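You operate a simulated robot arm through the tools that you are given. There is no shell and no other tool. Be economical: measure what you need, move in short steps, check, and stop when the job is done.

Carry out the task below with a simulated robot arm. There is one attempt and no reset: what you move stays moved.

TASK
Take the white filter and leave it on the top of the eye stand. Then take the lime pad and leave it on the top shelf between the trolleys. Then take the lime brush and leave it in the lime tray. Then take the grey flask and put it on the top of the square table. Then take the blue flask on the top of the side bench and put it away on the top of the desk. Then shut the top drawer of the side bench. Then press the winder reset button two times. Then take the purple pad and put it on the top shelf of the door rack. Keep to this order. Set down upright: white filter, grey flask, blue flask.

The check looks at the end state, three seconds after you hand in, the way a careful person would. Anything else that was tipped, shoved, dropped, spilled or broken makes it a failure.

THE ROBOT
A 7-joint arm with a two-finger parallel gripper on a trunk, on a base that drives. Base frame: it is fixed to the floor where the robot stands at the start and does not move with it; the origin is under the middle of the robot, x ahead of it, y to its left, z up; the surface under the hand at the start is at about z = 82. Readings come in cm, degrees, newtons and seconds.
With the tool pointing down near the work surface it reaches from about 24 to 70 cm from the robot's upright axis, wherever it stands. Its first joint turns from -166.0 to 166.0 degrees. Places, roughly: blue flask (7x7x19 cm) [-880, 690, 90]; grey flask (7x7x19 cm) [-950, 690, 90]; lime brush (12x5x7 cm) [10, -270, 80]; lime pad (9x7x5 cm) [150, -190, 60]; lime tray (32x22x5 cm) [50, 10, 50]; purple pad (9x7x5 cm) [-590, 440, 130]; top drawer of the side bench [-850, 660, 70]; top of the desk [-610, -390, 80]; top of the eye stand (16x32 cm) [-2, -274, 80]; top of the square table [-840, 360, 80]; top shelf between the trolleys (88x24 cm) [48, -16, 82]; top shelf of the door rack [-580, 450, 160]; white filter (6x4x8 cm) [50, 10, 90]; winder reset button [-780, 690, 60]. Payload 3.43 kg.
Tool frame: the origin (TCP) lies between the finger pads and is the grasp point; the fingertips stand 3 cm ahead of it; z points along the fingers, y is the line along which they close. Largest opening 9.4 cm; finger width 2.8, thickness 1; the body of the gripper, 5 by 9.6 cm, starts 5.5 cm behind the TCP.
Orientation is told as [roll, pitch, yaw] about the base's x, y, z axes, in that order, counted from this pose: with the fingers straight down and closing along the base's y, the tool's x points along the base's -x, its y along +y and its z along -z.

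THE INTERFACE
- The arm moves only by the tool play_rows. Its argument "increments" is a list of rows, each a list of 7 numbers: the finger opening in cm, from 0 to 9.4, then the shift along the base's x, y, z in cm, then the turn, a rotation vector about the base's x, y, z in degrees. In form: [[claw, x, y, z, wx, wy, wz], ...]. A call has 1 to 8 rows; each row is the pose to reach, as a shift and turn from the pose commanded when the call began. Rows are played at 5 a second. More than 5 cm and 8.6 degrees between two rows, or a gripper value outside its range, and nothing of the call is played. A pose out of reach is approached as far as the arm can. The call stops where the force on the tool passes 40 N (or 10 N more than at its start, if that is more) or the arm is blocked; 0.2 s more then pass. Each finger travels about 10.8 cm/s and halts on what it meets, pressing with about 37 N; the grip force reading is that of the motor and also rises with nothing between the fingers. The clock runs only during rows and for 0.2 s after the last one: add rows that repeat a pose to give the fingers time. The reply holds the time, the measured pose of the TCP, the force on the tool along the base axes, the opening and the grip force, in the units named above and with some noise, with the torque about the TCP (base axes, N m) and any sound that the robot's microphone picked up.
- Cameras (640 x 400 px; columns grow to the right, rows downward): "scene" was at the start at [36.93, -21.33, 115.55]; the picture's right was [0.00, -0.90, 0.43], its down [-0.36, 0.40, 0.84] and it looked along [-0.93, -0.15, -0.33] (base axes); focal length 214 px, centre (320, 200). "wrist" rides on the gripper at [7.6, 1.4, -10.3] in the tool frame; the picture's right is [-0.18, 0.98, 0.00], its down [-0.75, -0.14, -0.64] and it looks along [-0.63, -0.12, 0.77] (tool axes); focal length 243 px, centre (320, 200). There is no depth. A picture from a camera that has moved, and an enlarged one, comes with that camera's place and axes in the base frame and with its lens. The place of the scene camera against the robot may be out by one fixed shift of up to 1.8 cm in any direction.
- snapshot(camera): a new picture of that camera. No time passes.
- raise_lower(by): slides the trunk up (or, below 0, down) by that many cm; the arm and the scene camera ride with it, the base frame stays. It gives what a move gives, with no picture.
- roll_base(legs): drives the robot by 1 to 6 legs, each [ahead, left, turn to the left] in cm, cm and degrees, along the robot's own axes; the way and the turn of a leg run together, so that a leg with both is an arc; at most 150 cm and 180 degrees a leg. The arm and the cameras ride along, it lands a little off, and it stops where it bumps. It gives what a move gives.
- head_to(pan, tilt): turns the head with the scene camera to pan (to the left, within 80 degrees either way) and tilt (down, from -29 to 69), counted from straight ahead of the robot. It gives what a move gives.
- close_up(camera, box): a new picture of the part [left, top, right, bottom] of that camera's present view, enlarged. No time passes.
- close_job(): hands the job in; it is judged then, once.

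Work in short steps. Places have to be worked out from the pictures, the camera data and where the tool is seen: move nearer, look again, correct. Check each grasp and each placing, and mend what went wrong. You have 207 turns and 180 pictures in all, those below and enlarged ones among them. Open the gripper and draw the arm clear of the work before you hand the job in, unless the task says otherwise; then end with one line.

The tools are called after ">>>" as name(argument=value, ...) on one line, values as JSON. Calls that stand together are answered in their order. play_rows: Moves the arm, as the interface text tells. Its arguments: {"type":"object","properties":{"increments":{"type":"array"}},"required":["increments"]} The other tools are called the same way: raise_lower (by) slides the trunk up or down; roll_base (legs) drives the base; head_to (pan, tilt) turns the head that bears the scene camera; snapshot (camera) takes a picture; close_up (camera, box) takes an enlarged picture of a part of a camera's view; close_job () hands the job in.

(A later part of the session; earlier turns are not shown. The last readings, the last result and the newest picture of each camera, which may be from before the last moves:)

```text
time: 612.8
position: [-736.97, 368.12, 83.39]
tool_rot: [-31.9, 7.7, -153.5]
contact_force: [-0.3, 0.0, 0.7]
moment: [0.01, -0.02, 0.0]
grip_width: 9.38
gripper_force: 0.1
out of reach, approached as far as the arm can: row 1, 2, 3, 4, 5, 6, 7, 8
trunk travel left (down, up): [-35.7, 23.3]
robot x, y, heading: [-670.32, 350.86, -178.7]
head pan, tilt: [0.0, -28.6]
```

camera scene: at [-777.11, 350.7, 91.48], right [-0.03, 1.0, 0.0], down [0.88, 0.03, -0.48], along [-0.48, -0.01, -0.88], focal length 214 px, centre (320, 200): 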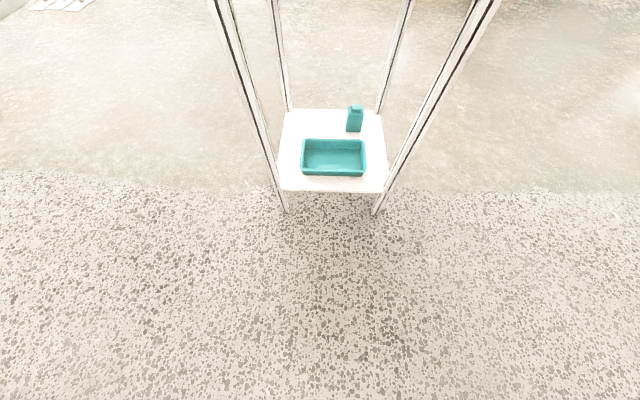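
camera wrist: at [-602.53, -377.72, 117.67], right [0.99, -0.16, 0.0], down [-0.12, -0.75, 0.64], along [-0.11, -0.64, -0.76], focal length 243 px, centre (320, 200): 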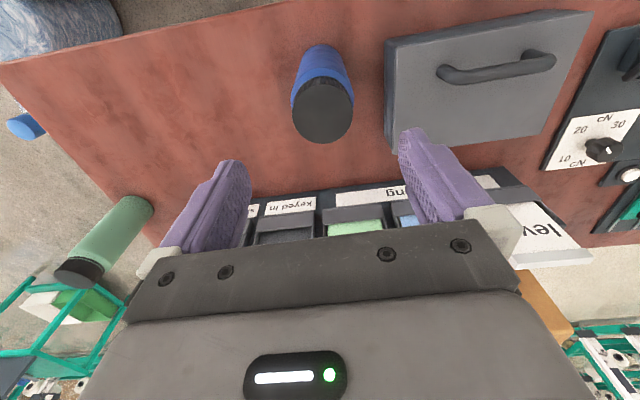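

Orientation follows but position does not. I restore orientation and test an outward motion to learn which limit is active.

>>> play_rows(increments=[[9.4, 0, 0, 0, -5, -3, -5], [9.4, 0, 0, 0, -10, -6, -10], [9.4, 0, 0, 0, -15, -9, -15], [9.4, 0, 0, 0, -20, -12, -20], [9.4, 0, 0, 0, -25, -12, -25], [9.4, 0, 0, 0, -30, -12, -30], [9.4, -3, 0, 0, -30, -12, -30], [9.4, -6, 0, 0, -30, -12, -30]])

```text
time: 614.6
position: [-731.21, 366.81, 86.0]
tool_rot: [0.2, 12.2, -178.6]
contact_force: [0.1, -0.4, 0.5]
moment: [-0.01, 0.01, 0.0]
grip_width: 9.39
gripper_force: 0.0
out of reach, approached as far as the arm can: row 1, 2, 3, 4, 5, 6, 7, 8
trunk travel left (down, up): [-35.7, 23.3]
robot x, y, heading: [-670.43, 350.79, -179.0]
head pan, tilt: [0.0, -28.6]
```

Insight: my increments accumulate on the commanded pose, which I've driven to an absurd point behind the robot (≈88 cm behind the axis, z≈130). I bring the command forward again in steps (~152 cm toward −x, −45 in z) until it meets the actual hand.

>>> play_rows(increments=[[9.4, -4.75, 0, -1.4, 0, 0, 0], [9.4, -9.5, 0, -2.8, 0, 0, 0], [9.4, -14.25, 0, -4.2, 0, 0, 0], [9.4, -19, 0, -5.6, 0, 0, 0], [9.4, -23.75, 0, -7, 0, 0, 0], [9.4, -28.5, 0, -8.4, 0, 0, 0], [9.4, -33.25, 0, -9.8, 0, 0, 0], [9.4, -38, 0, -11.2, 0, 0, 0]])

>>> play_rows(increments=[[9.4, -4.75, 0, -1.4, 0, 0, 0], [9.4, -9.5, 0, -2.8, 0, 0, 0], [9.4, -14.25, 0, -4.2, 0, 0, 0], [9.4, -19, 0, -5.6, 0, 0, 0], [9.4, -23.75, 0, -7, 0, 0, 0], [9.4, -28.5, 0, -8.4, 0, 0, 0], [9.4, -33.25, 0, -9.8, 0, 0, 0], [9.4, -38, 0, -11.2, 0, 0, 0]])

```text
time: 616.4
position: [-733.5, 363.12, 88.79]
tool_rot: [0.2, 12.2, -178.8]
contact_force: [-0.5, 0.7, -0.6]
moment: [0.0, -0.01, 0.0]
grip_width: 9.4
gripper_force: 0.0
out of reach, approached as far as the arm can: row 1, 2, 3, 4, 5, 6, 7, 8
trunk travel left (down, up): [-35.7, 23.3]
robot x, y, heading: [-670.59, 350.71, -178.7]
head pan, tilt: [0.0, -28.6]
```

```text
time: 618.2
position: [-734.78, 359.69, 91.25]
tool_rot: [0.2, 12.3, -178.6]
contact_force: [-0.7, 0.6, 1.3]
moment: [-0.01, -0.03, 0.01]
grip_width: 9.38
gripper_force: 0.0
out of reach, approached as far as the arm can: row 1, 2, 3, 4, 5, 6, 7, 8
trunk travel left (down, up): [-35.7, 23.3]
robot x, y, heading: [-670.45, 350.99, -178.6]
head pan, tilt: [0.0, -28.6]
```

The readings fit that picture (command now ≈12 cm behind the axis). Two more such calls.

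>>> play_rows(increments=[[9.4, -4.75, 0, -1.4, 0, 0, 0], [9.4, -9.5, 0, -2.8, 0, 0, 0], [9.4, -14.25, 0, -4.2, 0, 0, 0], [9.4, -19, 0, -5.6, 0, 0, 0], [9.4, -23.75, 0, -7, 0, 0, 0], [9.4, -28.5, 0, -8.4, 0, 0, 0], [9.4, -33.25, 0, -9.8, 0, 0, 0], [9.4, -38, 0, -11.2, 0, 0, 0]])

>>> play_rows(increments=[[9.4, -4.75, 0, 0, 0, 2, 0], [9.4, -9.5, 0, 0, 0, 4, 0], [9.4, -14.25, 0, 0, 0, 6, 0], [9.4, -19, 0, 0, 0, 8, 0], [9.4, -21, 0, 0, 0, 10, 0], [9.4, -23, 0, 0, 0, 12, 0]])

```text
time: 620.0
position: [-735.21, 358.23, 91.43]
tool_rot: [0.1, 12.2, -178.7]
contact_force: [0.0, -0.6, 0.2]
moment: [0.03, -0.04, 0.0]
grip_width: 9.4
gripper_force: 0.1
out of reach, approached as far as the arm can: row 1, 2, 3, 4, 5, 6, 7, 8
trunk travel left (down, up): [-35.7, 23.3]
robot x, y, heading: [-670.32, 350.94, -178.9]
head pan, tilt: [0.0, -28.6]
```

```text
time: 621.4
position: [-739.64, 359.89, 94.5]
tool_rot: [0.1, 0.2, -178.7]
contact_force: [-0.1, 0.4, 0.3]
moment: [-0.05, 0.03, -0.01]
grip_width: 9.41
gripper_force: 0.0
out of reach, approached as far as the arm can: row 1, 2, 3, 4, 5, 6
trunk travel left (down, up): [-35.7, 23.3]
robot x, y, heading: [-670.29, 350.62, -178.9]
head pan, tilt: [0.0, -28.6]
```

Command should now be ≈49 ahead at z≈96. I continue outward up to 20 cm to meet the actual hand position (69 ahead).

>>> play_rows(increments=[[9.4, -4, 0, 0, 0, 0, 0], [9.4, -8, 0, 0, 0, 0, 0], [9.4, -12, 0, 0, 0, 0, 0], [9.4, -16, 0, 0, 0, 0, 0], [9.4, -20, 0, 0, 0, 0, 0]])

```text
time: 622.6
position: [-740.71, 359.26, 96.06]
tool_rot: [-0.1, 0.2, -178.6]
contact_force: [0.1, -0.6, 0.4]
moment: [0.01, 0.0, -0.01]
grip_width: 9.38
gripper_force: 0.0
out of reach, approached as far as the arm can: row 1, 2, 3, 4, 5
trunk travel left (down, up): [-35.7, 23.3]
robot x, y, heading: [-670.41, 350.51, -179.1]
head pan, tilt: [0.0, -28.6]
```

Still flagged. I test a pure vertical −8 cm move to gauge the relation.

>>> play_rows(increments=[[9.4, 0, 0, -4, 0, 0, 0], [9.4, 0, 0, -8, 0, 0, 0], [9.4, 0, 0, -8, 0, 0, 0]])

```text
time: 623.4
position: [-738.49, 359.43, 88.9]
tool_rot: [-0.2, 0.0, -178.7]
contact_force: [0.0, -1.0, -0.4]
moment: [0.02, -0.02, -0.04]
grip_width: 9.42
gripper_force: 0.0
out of reach, approached as far as the arm can: row 1, 2, 3
trunk travel left (down, up): [-35.7, 23.3]
robot x, y, heading: [-670.78, 350.63, -179.2]
head pan, tilt: [0.0, -28.6]
```

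The response matches a command just outside the reach sphere, so now an inward move should become reachable.

>>> play_rows(increments=[[9.4, 2, 0, 0, 0, 0, 0], [9.4, 4, 0, 0, 0, 0, 0], [9.4, 7, 0, 0, 0, 0, 0], [9.4, 10, 0, 0, 0, 0, 0], [9.4, 13, 0, 0, 0, 0, 0], [9.4, 13, 0, 0, 0, 0, 0]])

```text
time: 624.8
position: [-725.38, 359.33, 89.04]
tool_rot: [-0.1, 0.3, -178.8]
contact_force: [0.2, 0.3, 0.1]
moment: [0.05, 0.0, -0.03]
grip_width: 9.4
gripper_force: 0.1
trunk travel left (down, up): [-35.7, 23.3]
robot x, y, heading: [-670.49, 350.76, -178.7]
head pan, tilt: [0.0, -28.6]
```

Control regained. I retract to ~36 cm ahead and raise to z≈108.

>>> play_rows(increments=[[9.4, 3, -1, 3, 0, 0, 0], [9.4, 6, -2, 6, 0, 0, 0], [9.4, 9, -3, 9, 0, 0, 0], [9.4, 12, -4, 12, 0, 0, 0], [9.4, 15, -5, 15, 0, 0, 0], [9.4, 17, -7, 18, 0, 0, 0], [9.4, 18, -8, 20, 0, 0, 0]])

```text
time: 626.4
position: [-707.39, 351.16, 108.79]
tool_rot: [0.0, 0.1, -178.6]
contact_force: [0.6, 0.2, -0.2]
moment: [0.01, 0.02, 0.0]
grip_width: 9.41
gripper_force: 0.1
trunk travel left (down, up): [-35.7, 23.3]
robot x, y, heading: [-670.39, 350.8, -178.8]
head pan, tilt: [0.0, -28.6]
```

Now to the side bench's open drawer: I drive to about [−853, 555] facing it.

>>> roll_base(legs=[[0, 0, -49], [137, 0, 0], [130, 0, 0], [0, 0, -42]])

>>> snapshot(camera="scene")

>>> snapshot(camera="wrist")

```text
time: 643.6
position: [-843.05, 590.94, 108.86]
tool_rot: [-0.1, 0.2, 89.9]
contact_force: [0.2, 0.7, -0.2]
moment: [0.01, -0.02, 0.03]
grip_width: 9.41
gripper_force: 0.1
trunk travel left (down, up): [-35.7, 23.3]
robot x, y, heading: [-843.89, 553.79, 89.7]
head pan, tilt: [0.0, -28.6]
```

```text
58 pictures are left
camera scene: at [-842.69, 605.05, 114.73], right [1.0, 0.0, 0.0], down [0.0, -0.88, -0.48], along [0.0, 0.48, -0.88], focal length 214 px, centre (320, 200)
```

scene: 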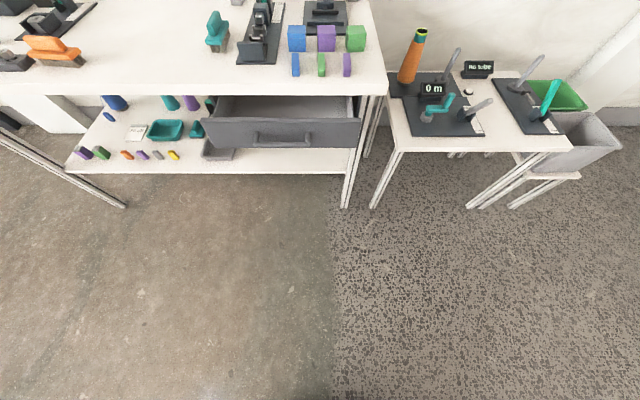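

```text
57 pictures are left
camera wrist: at [-844.35, 583.51, 118.93], right [-0.98, 0.19, 0.0], down [0.14, 0.76, 0.64], along [0.12, 0.63, -0.77], focal length 243 px, centre (320, 200)
```

wrist: 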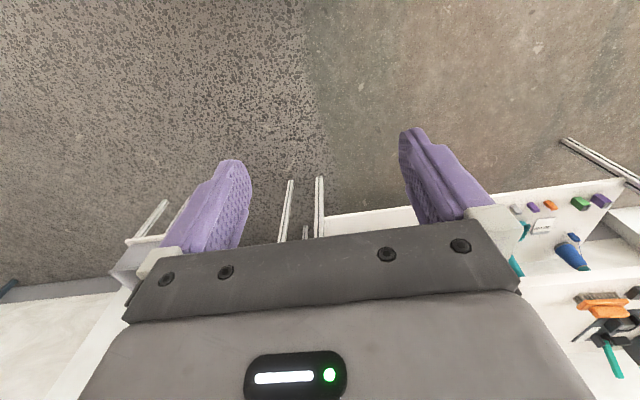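

The top drawer is open with its front at y≈650, x −875..−831, z≈64–75. I'll push it with closed, forward-tilted fingers. First tilt the tool 68° and close the fingers.

>>> play_rows(increments=[[7, 0, 1, 0, 8.5, 0, 0], [5, 0, 2, 0, 17, 0, 0], [3, 0, 3, 0, 25.5, 0, 0], [1, 0, 5, 0, 34, 0, 0], [0, 0, 7, 0, 42.5, 0, 0], [0, 0, 9, 0, 51, 0, 0], [0, 0, 11, 0, 59.5, 0, 0], [0, 0, 13, 0, 68, 0, 0]])

>>> raise_lower(by=-22)

>>> head_to(pan=0, tilt=20)

>>> snapshot(camera="scene")

```text
time: 645.4
position: [-843.02, 604.13, 108.73]
tool_rot: [0.1, -68.0, 89.7]
contact_force: [0.3, 1.1, 0.3]
moment: [0.0, 0.0, -0.03]
grip_width: 0.0
gripper_force: 32.9
trunk travel left (down, up): [-35.7, 23.3]
robot x, y, heading: [-844.48, 553.73, 89.7]
head pan, tilt: [0.0, -28.6]
```

```text
time: 647.7
position: [-842.98, 604.13, 86.73]
tool_rot: [0.2, -67.7, 89.8]
contact_force: [1.3, 0.9, 0.1]
moment: [0.0, -0.03, 0.0]
grip_width: 0.0
gripper_force: 32.6
trunk travel left (down, up): [-13.7, 45.3]
robot x, y, heading: [-844.26, 554.04, 89.7]
head pan, tilt: [0.0, -28.6]
```

```text
time: 648.9
position: [-843.01, 604.09, 86.83]
tool_rot: [0.1, -67.7, 89.8]
contact_force: [0.2, 0.5, 0.2]
moment: [-0.01, -0.02, -0.01]
grip_width: 0.0
gripper_force: 33.0
trunk travel left (down, up): [-13.7, 45.3]
robot x, y, heading: [-843.84, 553.88, 89.8]
head pan, tilt: [0.0, 20.0]
```

```text
56 pictures are left
camera scene: at [-842.65, 602.54, 95.11], right [1.0, 0.0, 0.0], down [0.0, -0.67, -0.74], along [0.0, 0.74, -0.67], focal length 214 px, centre (320, 200)
```

scene: 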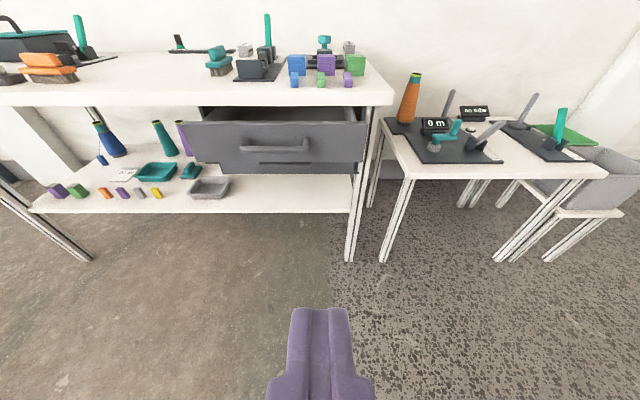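

Handle at x≈−861..−845, z≈71. I move in front of it: drive 33 ahead and 9.5 left, then lower to z≈72.

>>> roll_base(legs=[[31, 9.5, 0]])

>>> play_rows(increments=[[0, 0, 0, -5, 0, 0, 0], [0, 0, 0, -10, 0, 0, 0], [0, 0, 0, -14.8, 0, 0, 0], [0, 0, 0, -14.8, 0, 0, 0]])

>>> snapshot(camera="scene")

>>> snapshot(camera="wrist")

```text
time: 651.1
position: [-852.4, 635.65, 86.76]
tool_rot: [0.1, -67.8, 89.8]
contact_force: [0.3, -0.7, -0.5]
moment: [0.01, 0.0, 0.01]
grip_width: 0.01
gripper_force: 33.2
trunk travel left (down, up): [-13.7, 45.3]
robot x, y, heading: [-853.64, 585.47, 90.0]
head pan, tilt: [0.0, 20.0]
```

```text
time: 652.1
position: [-852.29, 635.6, 71.74]
tool_rot: [0.1, -67.8, 89.9]
contact_force: [-0.4, 0.6, 0.0]
moment: [0.04, 0.01, -0.02]
grip_width: 0.03
gripper_force: 33.3
trunk travel left (down, up): [-13.7, 45.3]
robot x, y, heading: [-853.52, 585.37, 89.8]
head pan, tilt: [0.0, 20.0]
```

```text
55 pictures are left
camera scene: at [-852.07, 634.08, 80.02], right [1.0, 0.0, 0.0], down [0.0, -0.67, -0.74], along [0.0, 0.74, -0.67], focal length 214 px, centre (320, 200)
```

scene: 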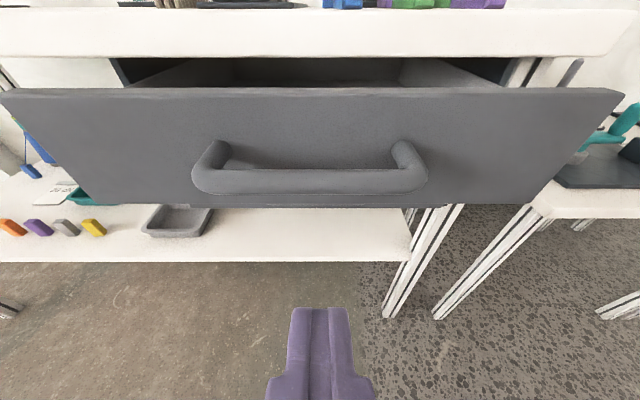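

```text
54 pictures are left
camera wrist: at [-853.71, 623.27, 68.42], right [-0.98, 0.07, 0.17], down [0.14, -0.31, 0.94], along [0.12, 0.95, 0.29], focal length 243 px, centre (320, 200)
```

wrist: 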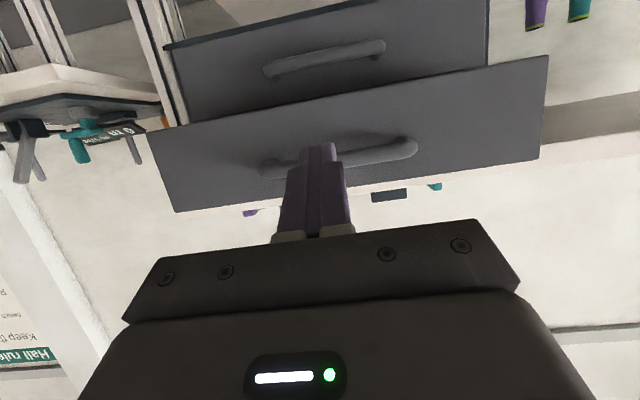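

Tip is aligned with the handle. I push forward in 2 cm steps until it resists.

>>> play_rows(increments=[[0, 0, 3, 0, 0, 0, 0], [0, 0, 6, 0, 0, 0, 0], [0, 0, 8, 0, 0, 0, 0], [0, 0, 10, 0, 0, 0, 0], [0, 0, 12, 0, 0, 0, 0], [0, 0, 14, 0, 0, 0, 0], [0, 0, 14, 0, 0, 0, 0]])

>>> snapshot(camera="scene")

```text
time: 653.7
position: [-852.34, 649.47, 72.02]
tool_rot: [0.1, -67.7, 89.8]
contact_force: [1.0, 0.4, -0.2]
moment: [0.03, 0.01, 0.0]
grip_width: 0.0
gripper_force: 33.5
trunk travel left (down, up): [-13.7, 45.3]
robot x, y, heading: [-853.72, 585.46, 89.8]
head pan, tilt: [0.0, 20.0]
```

```text
53 pictures are left
camera scene: at [-852.08, 647.98, 80.35], right [1.0, 0.0, 0.0], down [0.0, -0.67, -0.74], along [0.0, 0.74, -0.67], focal length 214 px, centre (320, 200)
```

scene: 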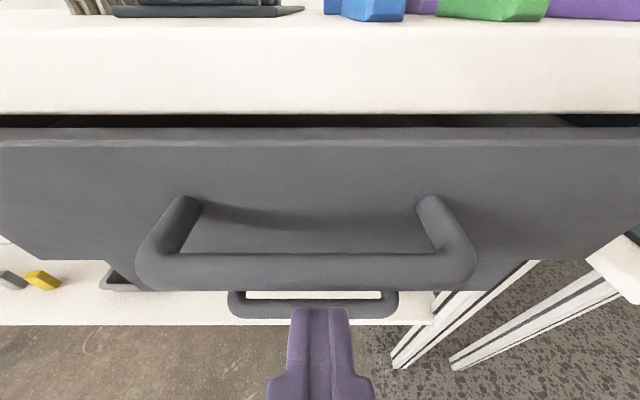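

No resistance yet; the tip is at the handle. I continue pushing.

>>> play_rows(increments=[[0, 0, 2, 0, 0, 0, 0], [0, 0, 4, 0, 0, 0, 0], [0, 0, 6, 0, 0, 0, 0], [0, 0, 6, 0, 0, 0, 0]])

>>> snapshot(camera="wrist")

>>> snapshot(camera="scene")

```text
time: 654.3
position: [-852.37, 652.42, 71.72]
tool_rot: [0.1, -67.4, 89.7]
contact_force: [-1.3, -11.1, 4.7]
moment: [0.15, 0.12, 0.05]
grip_width: 0.0
gripper_force: 32.5
trunk travel left (down, up): [-13.7, 45.3]
robot x, y, heading: [-853.84, 585.51, 89.6]
head pan, tilt: [0.0, 20.0]
stopped in row 2: the force on the tool passed its limit at 50 N (the readings are from after the stop); the commanded pose is now the measured one
```

```text
52 pictures are left
camera wrist: at [-853.79, 640.18, 68.62], right [-0.98, 0.07, 0.17], down [0.14, -0.31, 0.94], along [0.12, 0.95, 0.29], focal length 243 px, centre (320, 200)
```

wrist: 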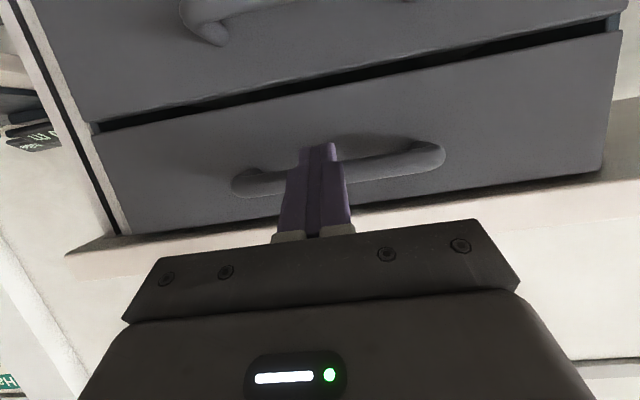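

```text
51 pictures are left
camera scene: at [-852.14, 651.06, 80.15], right [1.0, 0.0, 0.0], down [0.0, -0.68, -0.74], along [0.0, 0.74, -0.68], focal length 214 px, centre (320, 200)
```

scene: 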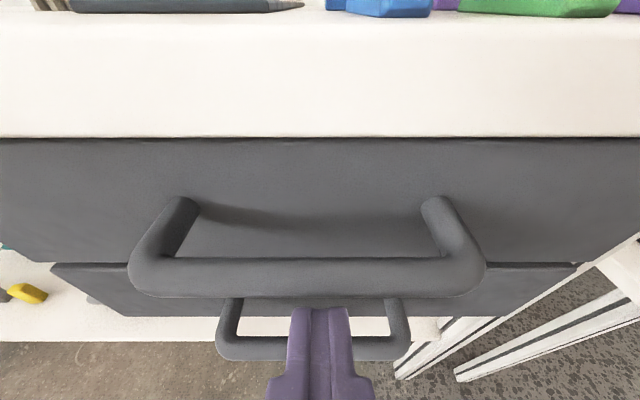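

Strong resistance (50 N) and the drawer front now sits flush under the bench top. I withdraw and check.

>>> play_rows(increments=[[0, 0, -3, -0.5, 0, 0, 0], [0, 0, -7, -1, 0, 0, 0], [0, 0, -11, -1, 0, 0, 0], [0, 0, -15, -1, 0, 0, 0], [0, 0, -15, -1, 0, 0, 0]])

>>> roll_base(legs=[[-30, 0, 0]])

>>> snapshot(camera="scene")

>>> snapshot(camera="wrist")

```text
time: 655.5
position: [-852.47, 637.6, 71.02]
tool_rot: [0.1, -67.6, 89.9]
contact_force: [0.5, -0.1, 0.2]
moment: [0.0, 0.03, 0.02]
grip_width: 0.0
gripper_force: 32.6
trunk travel left (down, up): [-13.7, 45.3]
robot x, y, heading: [-853.42, 585.98, 89.9]
head pan, tilt: [0.0, 20.0]
```

```text
time: 657.5
position: [-852.78, 608.35, 71.02]
tool_rot: [0.2, -67.6, 90.1]
contact_force: [0.7, 0.6, -0.1]
moment: [-0.05, 0.02, -0.02]
grip_width: 0.0
gripper_force: 33.2
trunk travel left (down, up): [-13.7, 45.3]
robot x, y, heading: [-853.75, 556.12, 90.0]
head pan, tilt: [0.0, 20.0]
```

```text
50 pictures are left
camera scene: at [-852.48, 606.81, 79.27], right [1.0, 0.0, 0.0], down [0.0, -0.67, -0.74], along [0.0, 0.74, -0.67], focal length 214 px, centre (320, 200)
```

scene: 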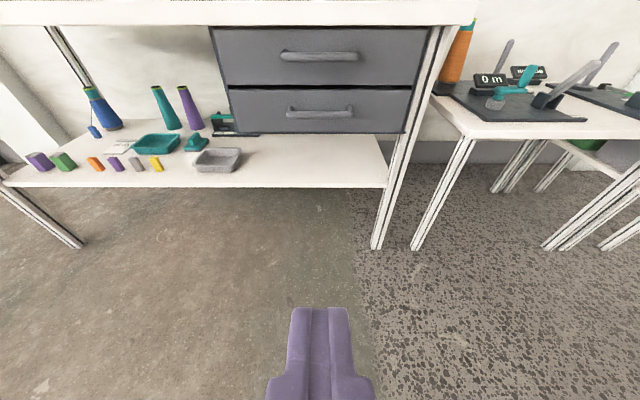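

```text
49 pictures are left
camera wrist: at [-854.07, 595.94, 67.72], right [-0.98, 0.07, 0.17], down [0.14, -0.31, 0.94], along [0.12, 0.95, 0.29], focal length 243 px, centre (320, 200)
```

wrist: 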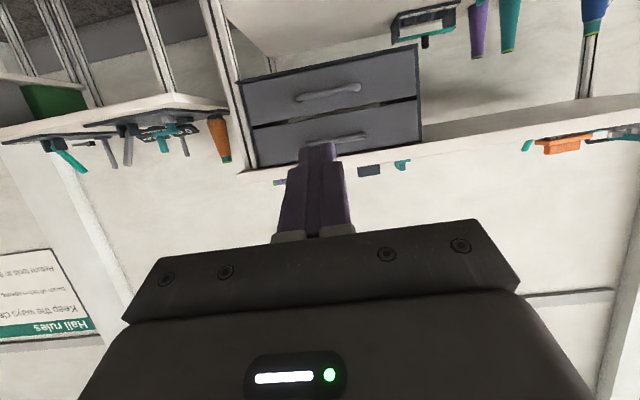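

Both drawers are flush: drawer shut. Next the winder on the small table; I move right to x≈−785, raise, and look for the reset button.

>>> raise_lower(by=22)

>>> roll_base(legs=[[0, -66, 0], [22, 0, 0]])

>>> snapshot(camera="scene")

```text
time: 659.8
position: [-852.7, 608.27, 93.01]
tool_rot: [0.1, -67.7, 90.0]
contact_force: [-0.9, -0.7, 0.2]
moment: [-0.01, 0.01, -0.01]
grip_width: 0.01
gripper_force: 33.2
trunk travel left (down, up): [-35.7, 23.3]
robot x, y, heading: [-853.59, 556.48, 89.7]
head pan, tilt: [0.0, 20.0]
```

```text
time: 664.8
position: [-784.91, 629.59, 92.84]
tool_rot: [0.1, -67.5, 88.9]
contact_force: [-0.1, -0.3, -0.3]
moment: [0.0, -0.02, 0.01]
grip_width: 0.0
gripper_force: 33.1
trunk travel left (down, up): [-35.7, 23.3]
robot x, y, heading: [-786.9, 577.49, 88.8]
head pan, tilt: [0.0, 20.0]
```

```text
48 pictures are left
camera scene: at [-784.56, 628.16, 101.23], right [1.0, -0.02, 0.0], down [-0.01, -0.67, -0.74], along [0.01, 0.74, -0.67], focal length 214 px, centre (320, 200)
```

scene: 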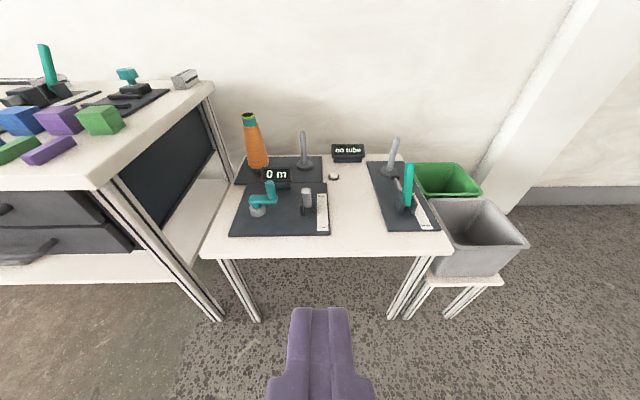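

>>> close_up(camera="scene", box=[200, 100, 460, 260])

```text
2.46 times, centred on (330, 180) of scene
camera zoom: at [-784.56, 628.16, 101.23], right [1.0, -0.02, 0.0], down [-0.01, -0.67, -0.74], along [0.01, 0.74, -0.67], focal length 528 px, centre (295, 249)
```

zoom: 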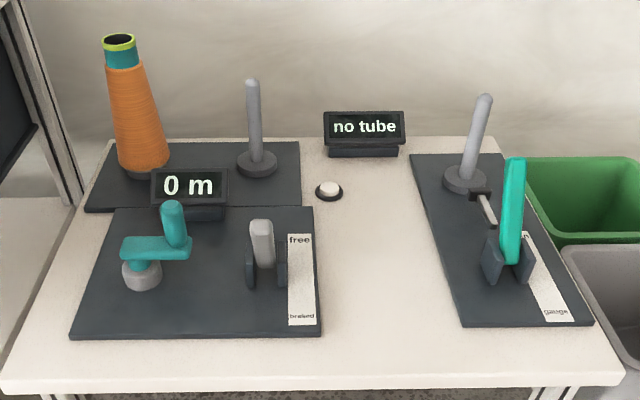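

The white reset button is at ≈[−780, 684], on the table top, between the "0 m" and "no tube" displays. I return the tool to vertical with closed fingers and move near.

>>> play_rows(increments=[[0, 0, 0, 1, -8.5, 0, 0], [0, 0, 0, 2, -17, 0, 0], [0, 0, 0, 3, -25.5, 0, 0], [0, 0, 0, 4, -34, 0, 0], [0, 0, 0, 5, -42.5, 0, 0], [0, 0, 0, 5, -51, 0, 0], [0, 0, 0, 5, -59.5, 0, 0], [0, 0, 0, 5, -67.5, 0, 0]])

>>> roll_base(legs=[[40, -2, 1]])

>>> snapshot(camera="wrist")

```text
time: 666.6
position: [-784.83, 629.65, 97.99]
tool_rot: [-0.9, 0.1, 89.6]
contact_force: [-0.5, 0.0, 0.6]
moment: [-0.02, 0.0, 0.01]
grip_width: 0.0
gripper_force: 33.3
trunk travel left (down, up): [-35.7, 23.3]
robot x, y, heading: [-786.48, 577.3, 88.9]
head pan, tilt: [0.0, 20.0]
```

```text
time: 669.1
position: [-783.24, 670.23, 97.83]
tool_rot: [-0.9, -0.1, 90.6]
contact_force: [-1.1, 1.0, -0.3]
moment: [-0.02, -0.01, 0.01]
grip_width: 0.0
gripper_force: 32.7
trunk travel left (down, up): [-35.7, 23.3]
robot x, y, heading: [-784.58, 618.36, 90.0]
head pan, tilt: [0.0, 20.0]
```

```text
46 pictures are left
camera wrist: at [-784.7, 662.59, 108.09], right [-0.98, 0.17, -0.02], down [0.12, 0.75, 0.65], along [0.12, 0.63, -0.76], focal length 243 px, centre (320, 200)
```

wrist: 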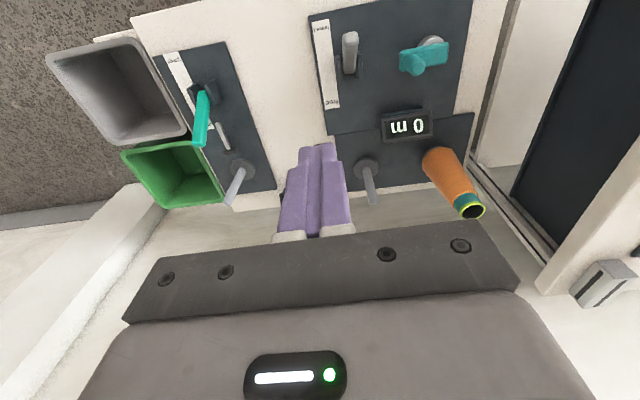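

The button is hidden behind the fingers in the wrist view. I look straight down with the head camera.

>>> head_to(pan=0, tilt=5)

>>> snapshot(camera="scene")

```text
time: 669.9
position: [-783.14, 670.19, 97.99]
tool_rot: [-0.9, -0.1, 90.6]
contact_force: [0.7, 0.5, 1.4]
moment: [0.0, 0.02, -0.02]
grip_width: 0.01
gripper_force: 32.7
trunk travel left (down, up): [-35.7, 23.3]
robot x, y, heading: [-784.37, 618.38, 90.1]
head pan, tilt: [0.0, 5.0]
```

```text
45 pictures are left
camera scene: at [-783.18, 679.32, 101.55], right [1.0, 0.01, 0.02], down [0.01, -1.0, 0.09], along [0.02, -0.09, -1.0], focal length 214 px, centre (320, 200)
```

scene: 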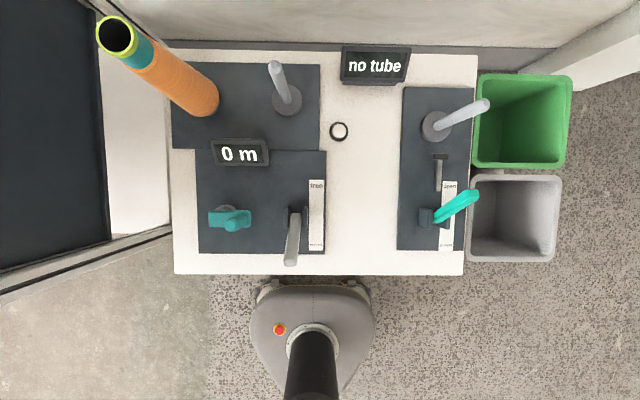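

Button at ≈[−779, 689]. I move above it at z≈82 and compare fingertip and button in both views.

>>> play_rows(increments=[[0, 1, 4, -2, 0, 0.9, 0], [0, 2, 8, -4, 0, 0.9, 0], [0, 3, 12, -6, 0, 0.9, 0], [0, 4, 16, -8, 0, 0.9, -0.6], [0, 4, 18.8, -11, 0, 0.9, -0.6], [0, 4, 18.8, -15.5, 0, 0.9, -0.6], [0, 4, 18.8, -15.5, 0, 0.9, -0.6]])

>>> head_to(pan=0, tilt=20)

>>> snapshot(camera="scene")

>>> snapshot(camera="wrist")

```text
time: 671.5
position: [-779.46, 684.63, 84.34]
tool_rot: [0.0, -0.1, 90.1]
contact_force: [0.2, -0.5, -0.8]
moment: [-0.01, 0.01, -0.01]
grip_width: 0.02
gripper_force: 32.9
out of reach, approached as far as the arm can: row 5, 6, 7
trunk travel left (down, up): [-35.7, 23.3]
robot x, y, heading: [-784.48, 618.44, 89.8]
head pan, tilt: [0.0, 5.0]
```

```text
time: 672.2
position: [-779.52, 684.66, 84.38]
tool_rot: [0.0, -0.1, 90.0]
contact_force: [-0.2, -0.9, 1.5]
moment: [0.05, 0.0, 0.0]
grip_width: 0.0
gripper_force: 33.1
trunk travel left (down, up): [-35.7, 23.3]
robot x, y, heading: [-784.41, 618.08, 89.7]
head pan, tilt: [0.0, 20.0]
```

```text
44 pictures are left
camera scene: at [-779.18, 691.37, 87.84], right [1.0, 0.0, 0.0], down [0.0, -0.94, 0.34], along [0.0, -0.34, -0.94], focal length 214 px, centre (320, 200)
```

scene: 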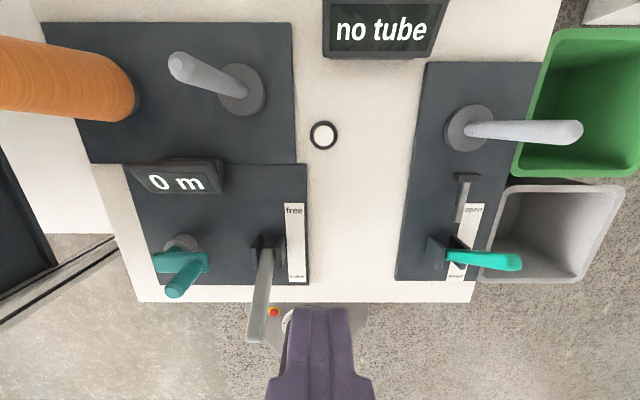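

```text
43 pictures are left
camera wrist: at [-780.79, 677.03, 94.56], right [-0.98, 0.18, 0.0], down [0.14, 0.75, 0.64], along [0.12, 0.63, -0.77], focal length 243 px, centre (320, 200)
```

wrist: 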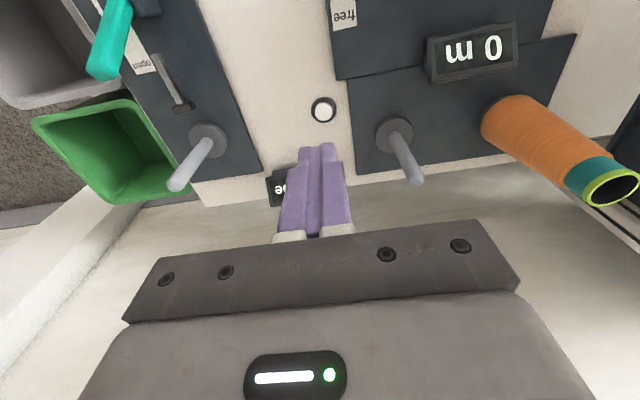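

The command was ~5 cm beyond reach; button computes to [−779, 689.8], top z≈58. I drive 9 cm closer, pull the command back accordingly, then check.

>>> roll_base(legs=[[9, 0, 0]])

>>> play_rows(increments=[[0, 0.1, -4, 0, 0, 0, 0], [0, 0.1, -8, 0, 0, 0, 0], [0, 0.1, -8.2, 0, 0, 0, 0]])

>>> snapshot(camera="scene")

```text
time: 673.3
position: [-779.6, 693.82, 84.28]
tool_rot: [0.0, 0.1, 90.2]
contact_force: [0.1, 0.6, 0.1]
moment: [-0.04, 0.01, -0.01]
grip_width: 0.0
gripper_force: 32.7
trunk travel left (down, up): [-35.7, 23.3]
robot x, y, heading: [-784.51, 627.32, 90.0]
head pan, tilt: [0.0, 20.0]
```

```text
time: 674.1
position: [-779.15, 691.97, 81.4]
tool_rot: [-0.1, -0.1, 90.2]
contact_force: [-0.2, 0.0, 0.2]
moment: [-0.02, 0.02, 0.0]
grip_width: 0.0
gripper_force: 33.2
out of reach, approached as far as the arm can: row 1, 2, 3
trunk travel left (down, up): [-35.7, 23.3]
robot x, y, heading: [-784.3, 627.4, 89.6]
head pan, tilt: [0.0, 20.0]
```

```text
42 pictures are left
camera scene: at [-778.85, 698.61, 84.85], right [1.0, 0.0, 0.0], down [0.0, -0.94, 0.34], along [0.0, -0.34, -0.94], focal length 214 px, centre (320, 200)
```

scene: 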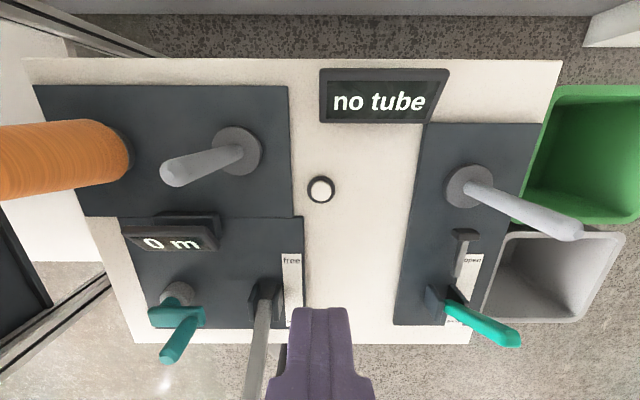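

Reach flag persists though the point is just inside reach. As in the previous recovery, I nudge the command outward and bring it in again in small steps, slightly lower.

>>> play_rows(increments=[[0, 0, 3, -2, 0, 0, 0], [0, 0, 3, -6, 0, 0, 0], [0, 0, 1, -6, 0, 0, 0], [0, 0, -1, -6, 0, 0, 0], [0, 0, -3, -6, 0, 0, 0], [0, 0, -6, -6, 0, 0, 0], [0, 0, -9, -6, 0, 0, 0], [0, 0, -12, -6, 0, 0, 0]])

```text
time: 675.9
position: [-779.0, 679.88, 75.66]
tool_rot: [-0.1, -0.2, 90.1]
contact_force: [0.0, -0.5, 0.5]
moment: [-0.04, -0.05, -0.01]
grip_width: 0.0
gripper_force: 32.8
out of reach, approached as far as the arm can: row 1, 2, 3, 4, 5
trunk travel left (down, up): [-35.7, 23.3]
robot x, y, heading: [-784.09, 626.6, 89.7]
head pan, tilt: [0.0, 20.0]
```

Unstuck. For more reach I raise the arm 15 cm and lower the trunk 25 cm, then advance to the button.

>>> play_rows(increments=[[0, 0, 0, 5, 0, 0, 0], [0, 0, 0, 10, 0, 0, 0], [0, 0, 0, 15, 0, 0, 0], [0, 0, 0, 15, 0, 0, 0]])

>>> raise_lower(by=-23)

>>> head_to(pan=0, tilt=45)

>>> play_rows(increments=[[0, 0, 4, 0, 0, 0, 0], [0, 0, 8, 0, 0, 0, 0], [0, 0, 9.8, 0, 0, 0, 0], [0, 0, 9.8, 0, 0, 0, 0]])

>>> snapshot(camera="wrist")

>>> snapshot(camera="scene")

```text
time: 676.9
position: [-779.08, 680.0, 90.71]
tool_rot: [0.1, -0.1, 90.1]
contact_force: [-0.1, 1.2, 0.3]
moment: [0.02, -0.02, -0.01]
grip_width: 0.01
gripper_force: 33.2
trunk travel left (down, up): [-35.7, 23.3]
robot x, y, heading: [-784.41, 627.12, 90.1]
head pan, tilt: [0.0, 20.0]
```

```text
time: 679.4
position: [-779.12, 679.93, 67.65]
tool_rot: [0.0, -0.2, 90.2]
contact_force: [-0.2, 0.0, -0.6]
moment: [0.04, 0.04, -0.01]
grip_width: 0.02
gripper_force: 32.8
trunk travel left (down, up): [-12.7, 46.3]
robot x, y, heading: [-784.27, 627.06, 90.2]
head pan, tilt: [0.0, 20.0]
```

```text
time: 680.2
position: [-779.02, 679.89, 67.66]
tool_rot: [0.0, 0.0, 90.2]
contact_force: [-0.2, 0.0, 0.0]
moment: [0.0, 0.02, 0.0]
grip_width: 0.02
gripper_force: 32.9
trunk travel left (down, up): [-12.7, 46.3]
robot x, y, heading: [-784.51, 626.72, 90.1]
head pan, tilt: [0.0, 45.0]
```

```text
time: 681.2
position: [-779.17, 689.54, 67.48]
tool_rot: [0.0, -0.1, 90.2]
contact_force: [-0.1, 0.0, 1.1]
moment: [-0.02, -0.03, -0.02]
grip_width: 0.0
gripper_force: 32.4
trunk travel left (down, up): [-12.7, 46.3]
robot x, y, heading: [-784.55, 627.27, 89.9]
head pan, tilt: [0.0, 45.0]
```

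```text
41 pictures are left
camera wrist: at [-780.49, 682.06, 77.69], right [-0.98, 0.18, 0.0], down [0.14, 0.75, 0.64], along [0.12, 0.63, -0.77], focal length 243 px, centre (320, 200)
```

wrist: 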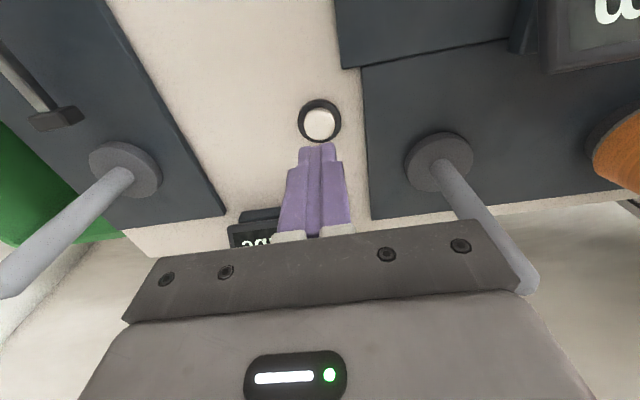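

```text
40 pictures are left
camera scene: at [-778.91, 692.52, 72.14], right [1.0, 0.0, 0.0], down [0.0, -0.71, 0.71], along [0.0, -0.71, -0.71], focal length 214 px, centre (320, 200)
```

scene: 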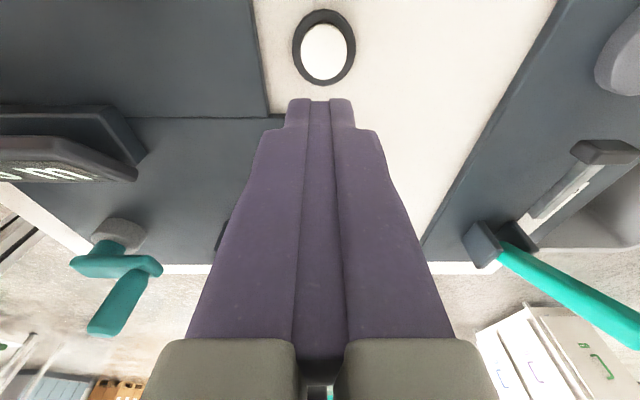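

The tip is ≈0.5 cm off; button centre [−778.8, 690.0, ~58]. I correct and descend to just above it.

>>> play_rows(increments=[[0, 0.3, 0.4, 0, 0, 0, 0], [0, 0.3, 0.4, -3, 0, 0, 0], [0, 0.3, 0.4, -4.8, 0, 0, 0], [0, 0.3, 0.4, -4.8, 0, 0, 0]])

>>> snapshot(camera="scene")

```text
time: 682.2
position: [-778.69, 690.12, 62.81]
tool_rot: [0.1, -0.1, 90.2]
contact_force: [-0.3, -0.4, -0.1]
moment: [-0.02, 0.02, -0.02]
grip_width: 0.0
gripper_force: 32.7
trunk travel left (down, up): [-12.7, 46.3]
robot x, y, heading: [-784.45, 627.04, 90.3]
head pan, tilt: [0.0, 45.0]
```

```text
39 pictures are left
camera scene: at [-778.53, 692.94, 67.4], right [1.0, 0.0, 0.0], down [0.0, -0.71, 0.71], along [0.0, -0.71, -0.71], focal length 214 px, centre (320, 200)
```

scene: 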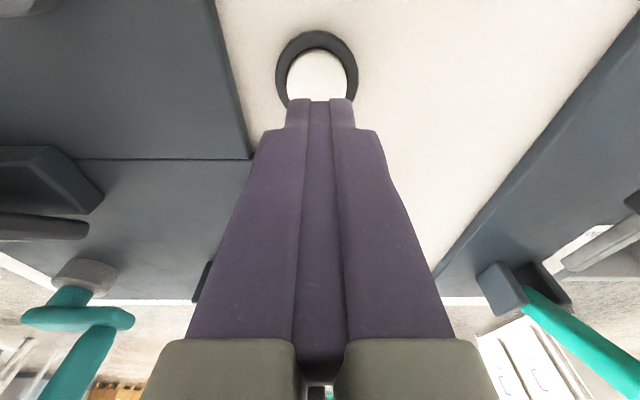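

Aligned over the button. First press: slow descent.

>>> play_rows(increments=[[0, 0, 0.1, -0.6, 0, 0, 0], [0, 0, 0.1, -1.0, 0, 0, 0], [0, 0, 0.1, -1.3, 0, 0, 0], [0, 0, 0.1, -1.6, 0, 0, 0], [0, 0, 0.1, -1.6, 0, 0, 0]])

```text
time: 683.4
position: [-778.78, 690.27, 61.38]
tool_rot: [0.0, -0.2, 90.2]
contact_force: [0.3, -0.4, 0.2]
moment: [0.0, 0.01, -0.06]
grip_width: 0.0
gripper_force: 32.8
trunk travel left (down, up): [-12.7, 46.3]
robot x, y, heading: [-784.19, 627.28, 90.0]
head pan, tilt: [0.0, 45.0]
```

No contact yet (tip z≈58.4); continue slowly.

>>> play_rows(increments=[[0, 0, 0, -0.3, 0, 0, 0], [0, 0, 0, -0.6, 0, 0, 0], [0, 0, 0, -0.8, 0, 0, 0], [0, 0, 0, -0.8, 0, 0, 0]])

```text
time: 684.4
position: [-778.88, 690.37, 60.49]
tool_rot: [0.0, -0.2, 90.2]
contact_force: [-1.2, 0.0, 0.1]
moment: [-0.03, 0.0, 0.0]
grip_width: 0.0
gripper_force: 32.8
trunk travel left (down, up): [-12.7, 46.3]
robot x, y, heading: [-783.99, 626.67, 90.2]
head pan, tilt: [0.0, 45.0]
```

>>> play_rows(increments=[[0, 0, 0, -0.3, 0, 0, 0], [0, 0, 0, -0.6, 0, 0, 0], [0, 0, 0, -0.8, 0, 0, 0], [0, 0, 0, -0.8, 0, 0, 0]])

>>> snapshot(camera="scene")

```text
time: 685.4
position: [-778.87, 690.37, 59.87]
tool_rot: [-0.1, -0.3, 90.3]
contact_force: [-1.4, -0.6, 14.1]
moment: [0.03, 0.07, -0.08]
grip_width: 0.02
gripper_force: 32.9
trunk travel left (down, up): [-12.7, 46.3]
robot x, y, heading: [-784.21, 626.84, 90.0]
head pan, tilt: [0.0, 45.0]
heard: click
```

```text
38 pictures are left
camera scene: at [-778.58, 693.1, 64.41], right [1.0, 0.0, 0.0], down [0.0, -0.71, 0.7], along [0.0, -0.7, -0.71], focal length 214 px, centre (320, 200)
```

scene: 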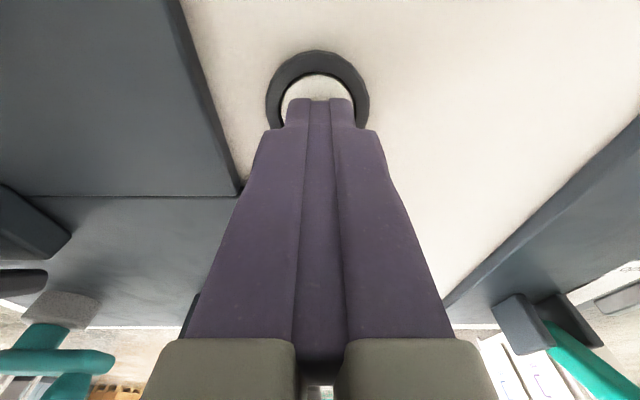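

"Click" heard: first press. I lift 1.5 cm fully off, then press again the same way.

>>> play_rows(increments=[[0, 0, 0, 0.8, 0, 0, 0], [0, 0, 0, 1.8, 0, 0, 0], [0, 0, 0, 1.8, 0, 0, 0], [0, 0, 0, 1.8, 0, 0, 0]])

>>> play_rows(increments=[[0, 0, 0, -0.8, 0, 0, 0], [0, 0, 0, -1.3, 0, 0, 0], [0, 0, 0, -1.6, 0, 0, 0], [0, 0, 0, -1.8, 0, 0, 0], [0, 0, 0, -1.8, 0, 0, 0]])

```text
time: 686.4
position: [-778.8, 690.24, 61.41]
tool_rot: [0.0, -0.1, 90.2]
contact_force: [-0.4, -1.2, 0.1]
moment: [0.0, -0.01, -0.02]
grip_width: 0.01
gripper_force: 33.3
trunk travel left (down, up): [-12.7, 46.3]
robot x, y, heading: [-784.65, 627.34, 90.3]
head pan, tilt: [0.0, 45.0]
```

```text
time: 687.6
position: [-778.9, 690.29, 59.83]
tool_rot: [0.0, -0.3, 90.1]
contact_force: [1.3, -1.9, 14.7]
moment: [0.01, -0.01, 0.01]
grip_width: 0.0
gripper_force: 33.2
trunk travel left (down, up): [-12.7, 46.3]
robot x, y, heading: [-784.76, 626.94, 90.2]
head pan, tilt: [0.0, 45.0]
heard: click
```

Second click heard. I lift straight up, raise the trunk, pull back and leave.

>>> play_rows(increments=[[0, 0, 0, 4, 0, 0, 0], [0, 0, 0, 8, 0, 0, 0], [0, 0, 0, 8, 0, 0, 0]])

>>> raise_lower(by=23)

>>> play_rows(increments=[[0, -1, -4, 3, 0, 0, 0], [0, -2, -8, 6, 0, 0, 0], [0, -3, -12, 9, 0, 0, 0], [0, -4, -16, 12, 0, 0, 0], [0, -5, -20, 14, 0, 0, 0], [0, -5, -24, 14, 0, 0, 0]])

>>> head_to(pan=0, tilt=-20)

>>> snapshot(camera="scene")

```text
time: 688.4
position: [-778.62, 690.3, 67.64]
tool_rot: [-0.1, -0.1, 90.2]
contact_force: [-0.6, 0.3, 0.3]
moment: [0.01, 0.0, -0.04]
grip_width: 0.02
gripper_force: 32.7
trunk travel left (down, up): [-12.7, 46.3]
robot x, y, heading: [-784.71, 627.35, 90.1]
head pan, tilt: [0.0, 45.0]
```

```text
time: 690.9
position: [-778.76, 690.4, 90.62]
tool_rot: [0.0, -0.1, 90.2]
contact_force: [0.1, -0.8, -0.1]
moment: [-0.02, 0.01, -0.04]
grip_width: 0.0
gripper_force: 32.8
trunk travel left (down, up): [-35.7, 23.3]
robot x, y, heading: [-784.27, 626.61, 89.8]
head pan, tilt: [0.0, 45.0]
```

```text
refused: row 1 steps farther than a row can; nothing moved
```

```text
time: 692.2
position: [-778.61, 690.38, 90.59]
tool_rot: [0.0, -0.1, 90.2]
contact_force: [0.5, 0.8, -0.2]
moment: [-0.02, 0.03, -0.03]
grip_width: 0.0
gripper_force: 32.7
trunk travel left (down, up): [-35.7, 23.3]
robot x, y, heading: [-784.52, 627.3, 90.2]
head pan, tilt: [0.0, -20.0]
```

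```text
37 pictures are left
camera scene: at [-778.45, 703.27, 95.76], right [1.0, 0.0, 0.0], down [0.0, -0.94, -0.34], along [0.0, 0.34, -0.94], focal length 214 px, centre (320, 200)
```

scene: 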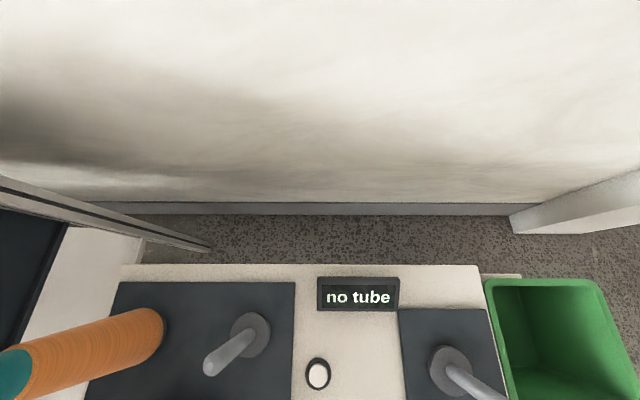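

All intact. I retract the arm in smaller steps and drive toward the door rack's open west side.

>>> play_rows(increments=[[0, -1, -4, 2, 0, 0, 0], [0, -2, -8, 4, 0, 0, 0], [0, -3, -12, 6, 0, 0, 0], [0, -4, -16, 8, 0, 0, 0], [0, -5, -20, 10, 0, 0, 0], [0, -5, -24, 12, 0, 0, 0]])

>>> roll_base(legs=[[-65, 0, 0], [0, 0, -90], [0, -118, 0], [70, 0, 0]])

>>> play_rows(increments=[[0, 0, 0, 2, 0, -8, 0], [0, 0, 0, 4, 0, -16, 0], [0, 0, 0, 6, 0, -24, 0], [0, 0, 0, 8, 0, -32, 0], [0, 0, 0, 10, 0, -40, 0], [0, 0, 0, 10, 0, -48, 0], [0, 0, 0, 10, 0, -56, 0], [0, 0, 0, 10, 0, -62, 0]])

>>> snapshot(camera="scene")

```text
time: 693.6
position: [-783.52, 666.25, 102.79]
tool_rot: [0.1, -0.2, 90.2]
contact_force: [0.7, -0.3, 0.0]
moment: [0.01, -0.01, 0.02]
grip_width: 0.0
gripper_force: 33.2
trunk travel left (down, up): [-35.7, 23.3]
robot x, y, heading: [-784.55, 627.01, 90.0]
head pan, tilt: [0.0, -20.0]
```

```text
time: 710.1
position: [-674.94, 440.64, 102.69]
tool_rot: [0.0, -0.1, -1.0]
contact_force: [-0.2, -0.4, 0.4]
moment: [-0.01, 0.02, 0.01]
grip_width: 0.0
gripper_force: 33.2
trunk travel left (down, up): [-35.7, 23.3]
robot x, y, heading: [-714.11, 442.36, -1.4]
head pan, tilt: [0.0, -20.0]
```

```text
time: 711.9
position: [-670.66, 440.34, 109.32]
tool_rot: [2.1, -62.2, -2.4]
contact_force: [0.2, 0.6, 0.1]
moment: [0.01, -0.01, 0.01]
grip_width: 0.01
gripper_force: 33.4
out of reach, approached as far as the arm can: row 4, 5, 6, 7, 8
trunk travel left (down, up): [-35.7, 23.3]
robot x, y, heading: [-714.58, 442.22, -1.4]
head pan, tilt: [0.0, -20.0]
```

```text
36 pictures are left
camera scene: at [-668.71, 439.04, 123.93], right [-0.01, -1.0, -0.02], down [-0.14, 0.02, -0.99], along [0.99, -0.01, -0.14], focal length 214 px, centre (320, 200)
```

scene: 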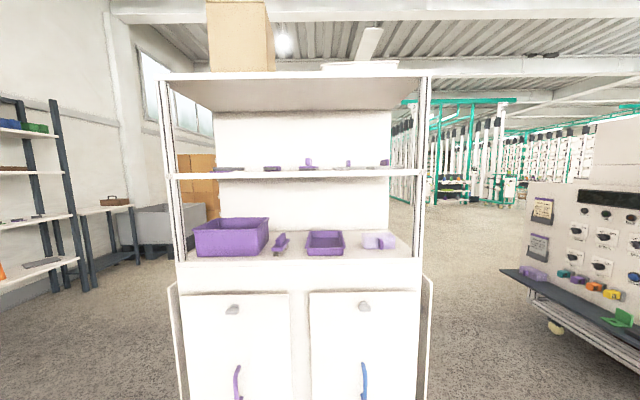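

The rack has a lower shelf (z≈88), a middle shelf (z≈122) and its top (z≈157). I raise the trunk to see the items on the middle shelf from above.

>>> raise_lower(by=23)

>>> roll_base(legs=[[15, 0, 1.4]])

>>> head_to(pan=0, tilt=0)

>>> snapshot(camera="scene")

```text
time: 714.3
position: [-670.72, 440.38, 132.45]
tool_rot: [2.1, -62.0, -2.3]
contact_force: [0.0, 0.0, 0.3]
moment: [0.05, -0.02, -0.01]
grip_width: 0.01
gripper_force: 32.7
trunk travel left (down, up): [-58.7, 0.3]
robot x, y, heading: [-714.32, 442.08, -1.2]
head pan, tilt: [0.0, -20.0]
```

```text
time: 715.7
position: [-655.34, 441.12, 132.26]
tool_rot: [2.1, -62.0, -1.1]
contact_force: [0.0, 0.0, -0.3]
moment: [0.01, -0.02, -0.03]
grip_width: 0.0
gripper_force: 32.7
trunk travel left (down, up): [-58.7, 0.3]
robot x, y, heading: [-698.85, 442.1, 0.1]
head pan, tilt: [0.0, -20.0]
```

```text
time: 716.5
position: [-655.64, 441.25, 132.42]
tool_rot: [2.2, -62.1, -1.1]
contact_force: [-1.1, 0.2, -0.7]
moment: [0.03, 0.03, -0.01]
grip_width: 0.0
gripper_force: 32.9
trunk travel left (down, up): [-58.7, 0.3]
robot x, y, heading: [-699.25, 442.02, 0.2]
head pan, tilt: [0.0, 0.0]
```

```text
35 pictures are left
camera scene: at [-653.73, 439.95, 143.73], right [0.01, -1.0, -0.02], down [-0.47, 0.01, -0.88], along [0.88, 0.02, -0.47], focal length 214 px, centre (320, 200)
```

scene: 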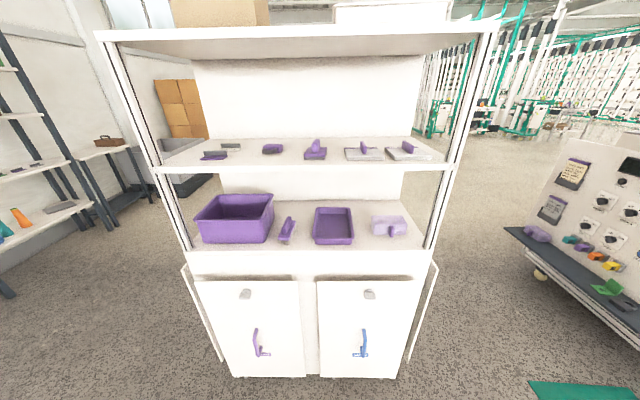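

>>> close_up(camera="scene", box=[140, 110, 460, 260])

```text
2.00 times, centred on (300, 185) of scene
camera zoom: at [-653.73, 439.95, 143.73], right [0.01, -1.0, -0.02], down [-0.47, 0.01, -0.88], along [0.88, 0.02, -0.47], focal length 429 px, centre (360, 230)
```

zoom: 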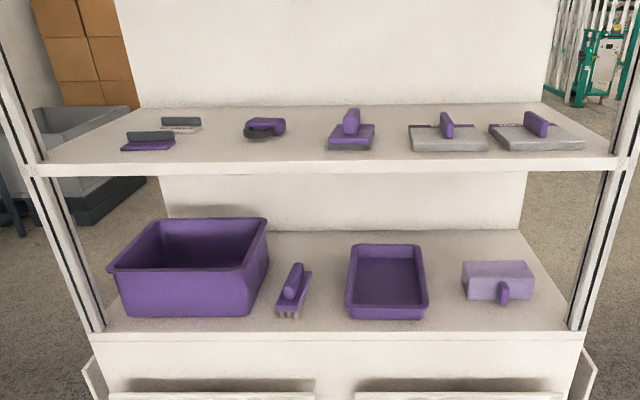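

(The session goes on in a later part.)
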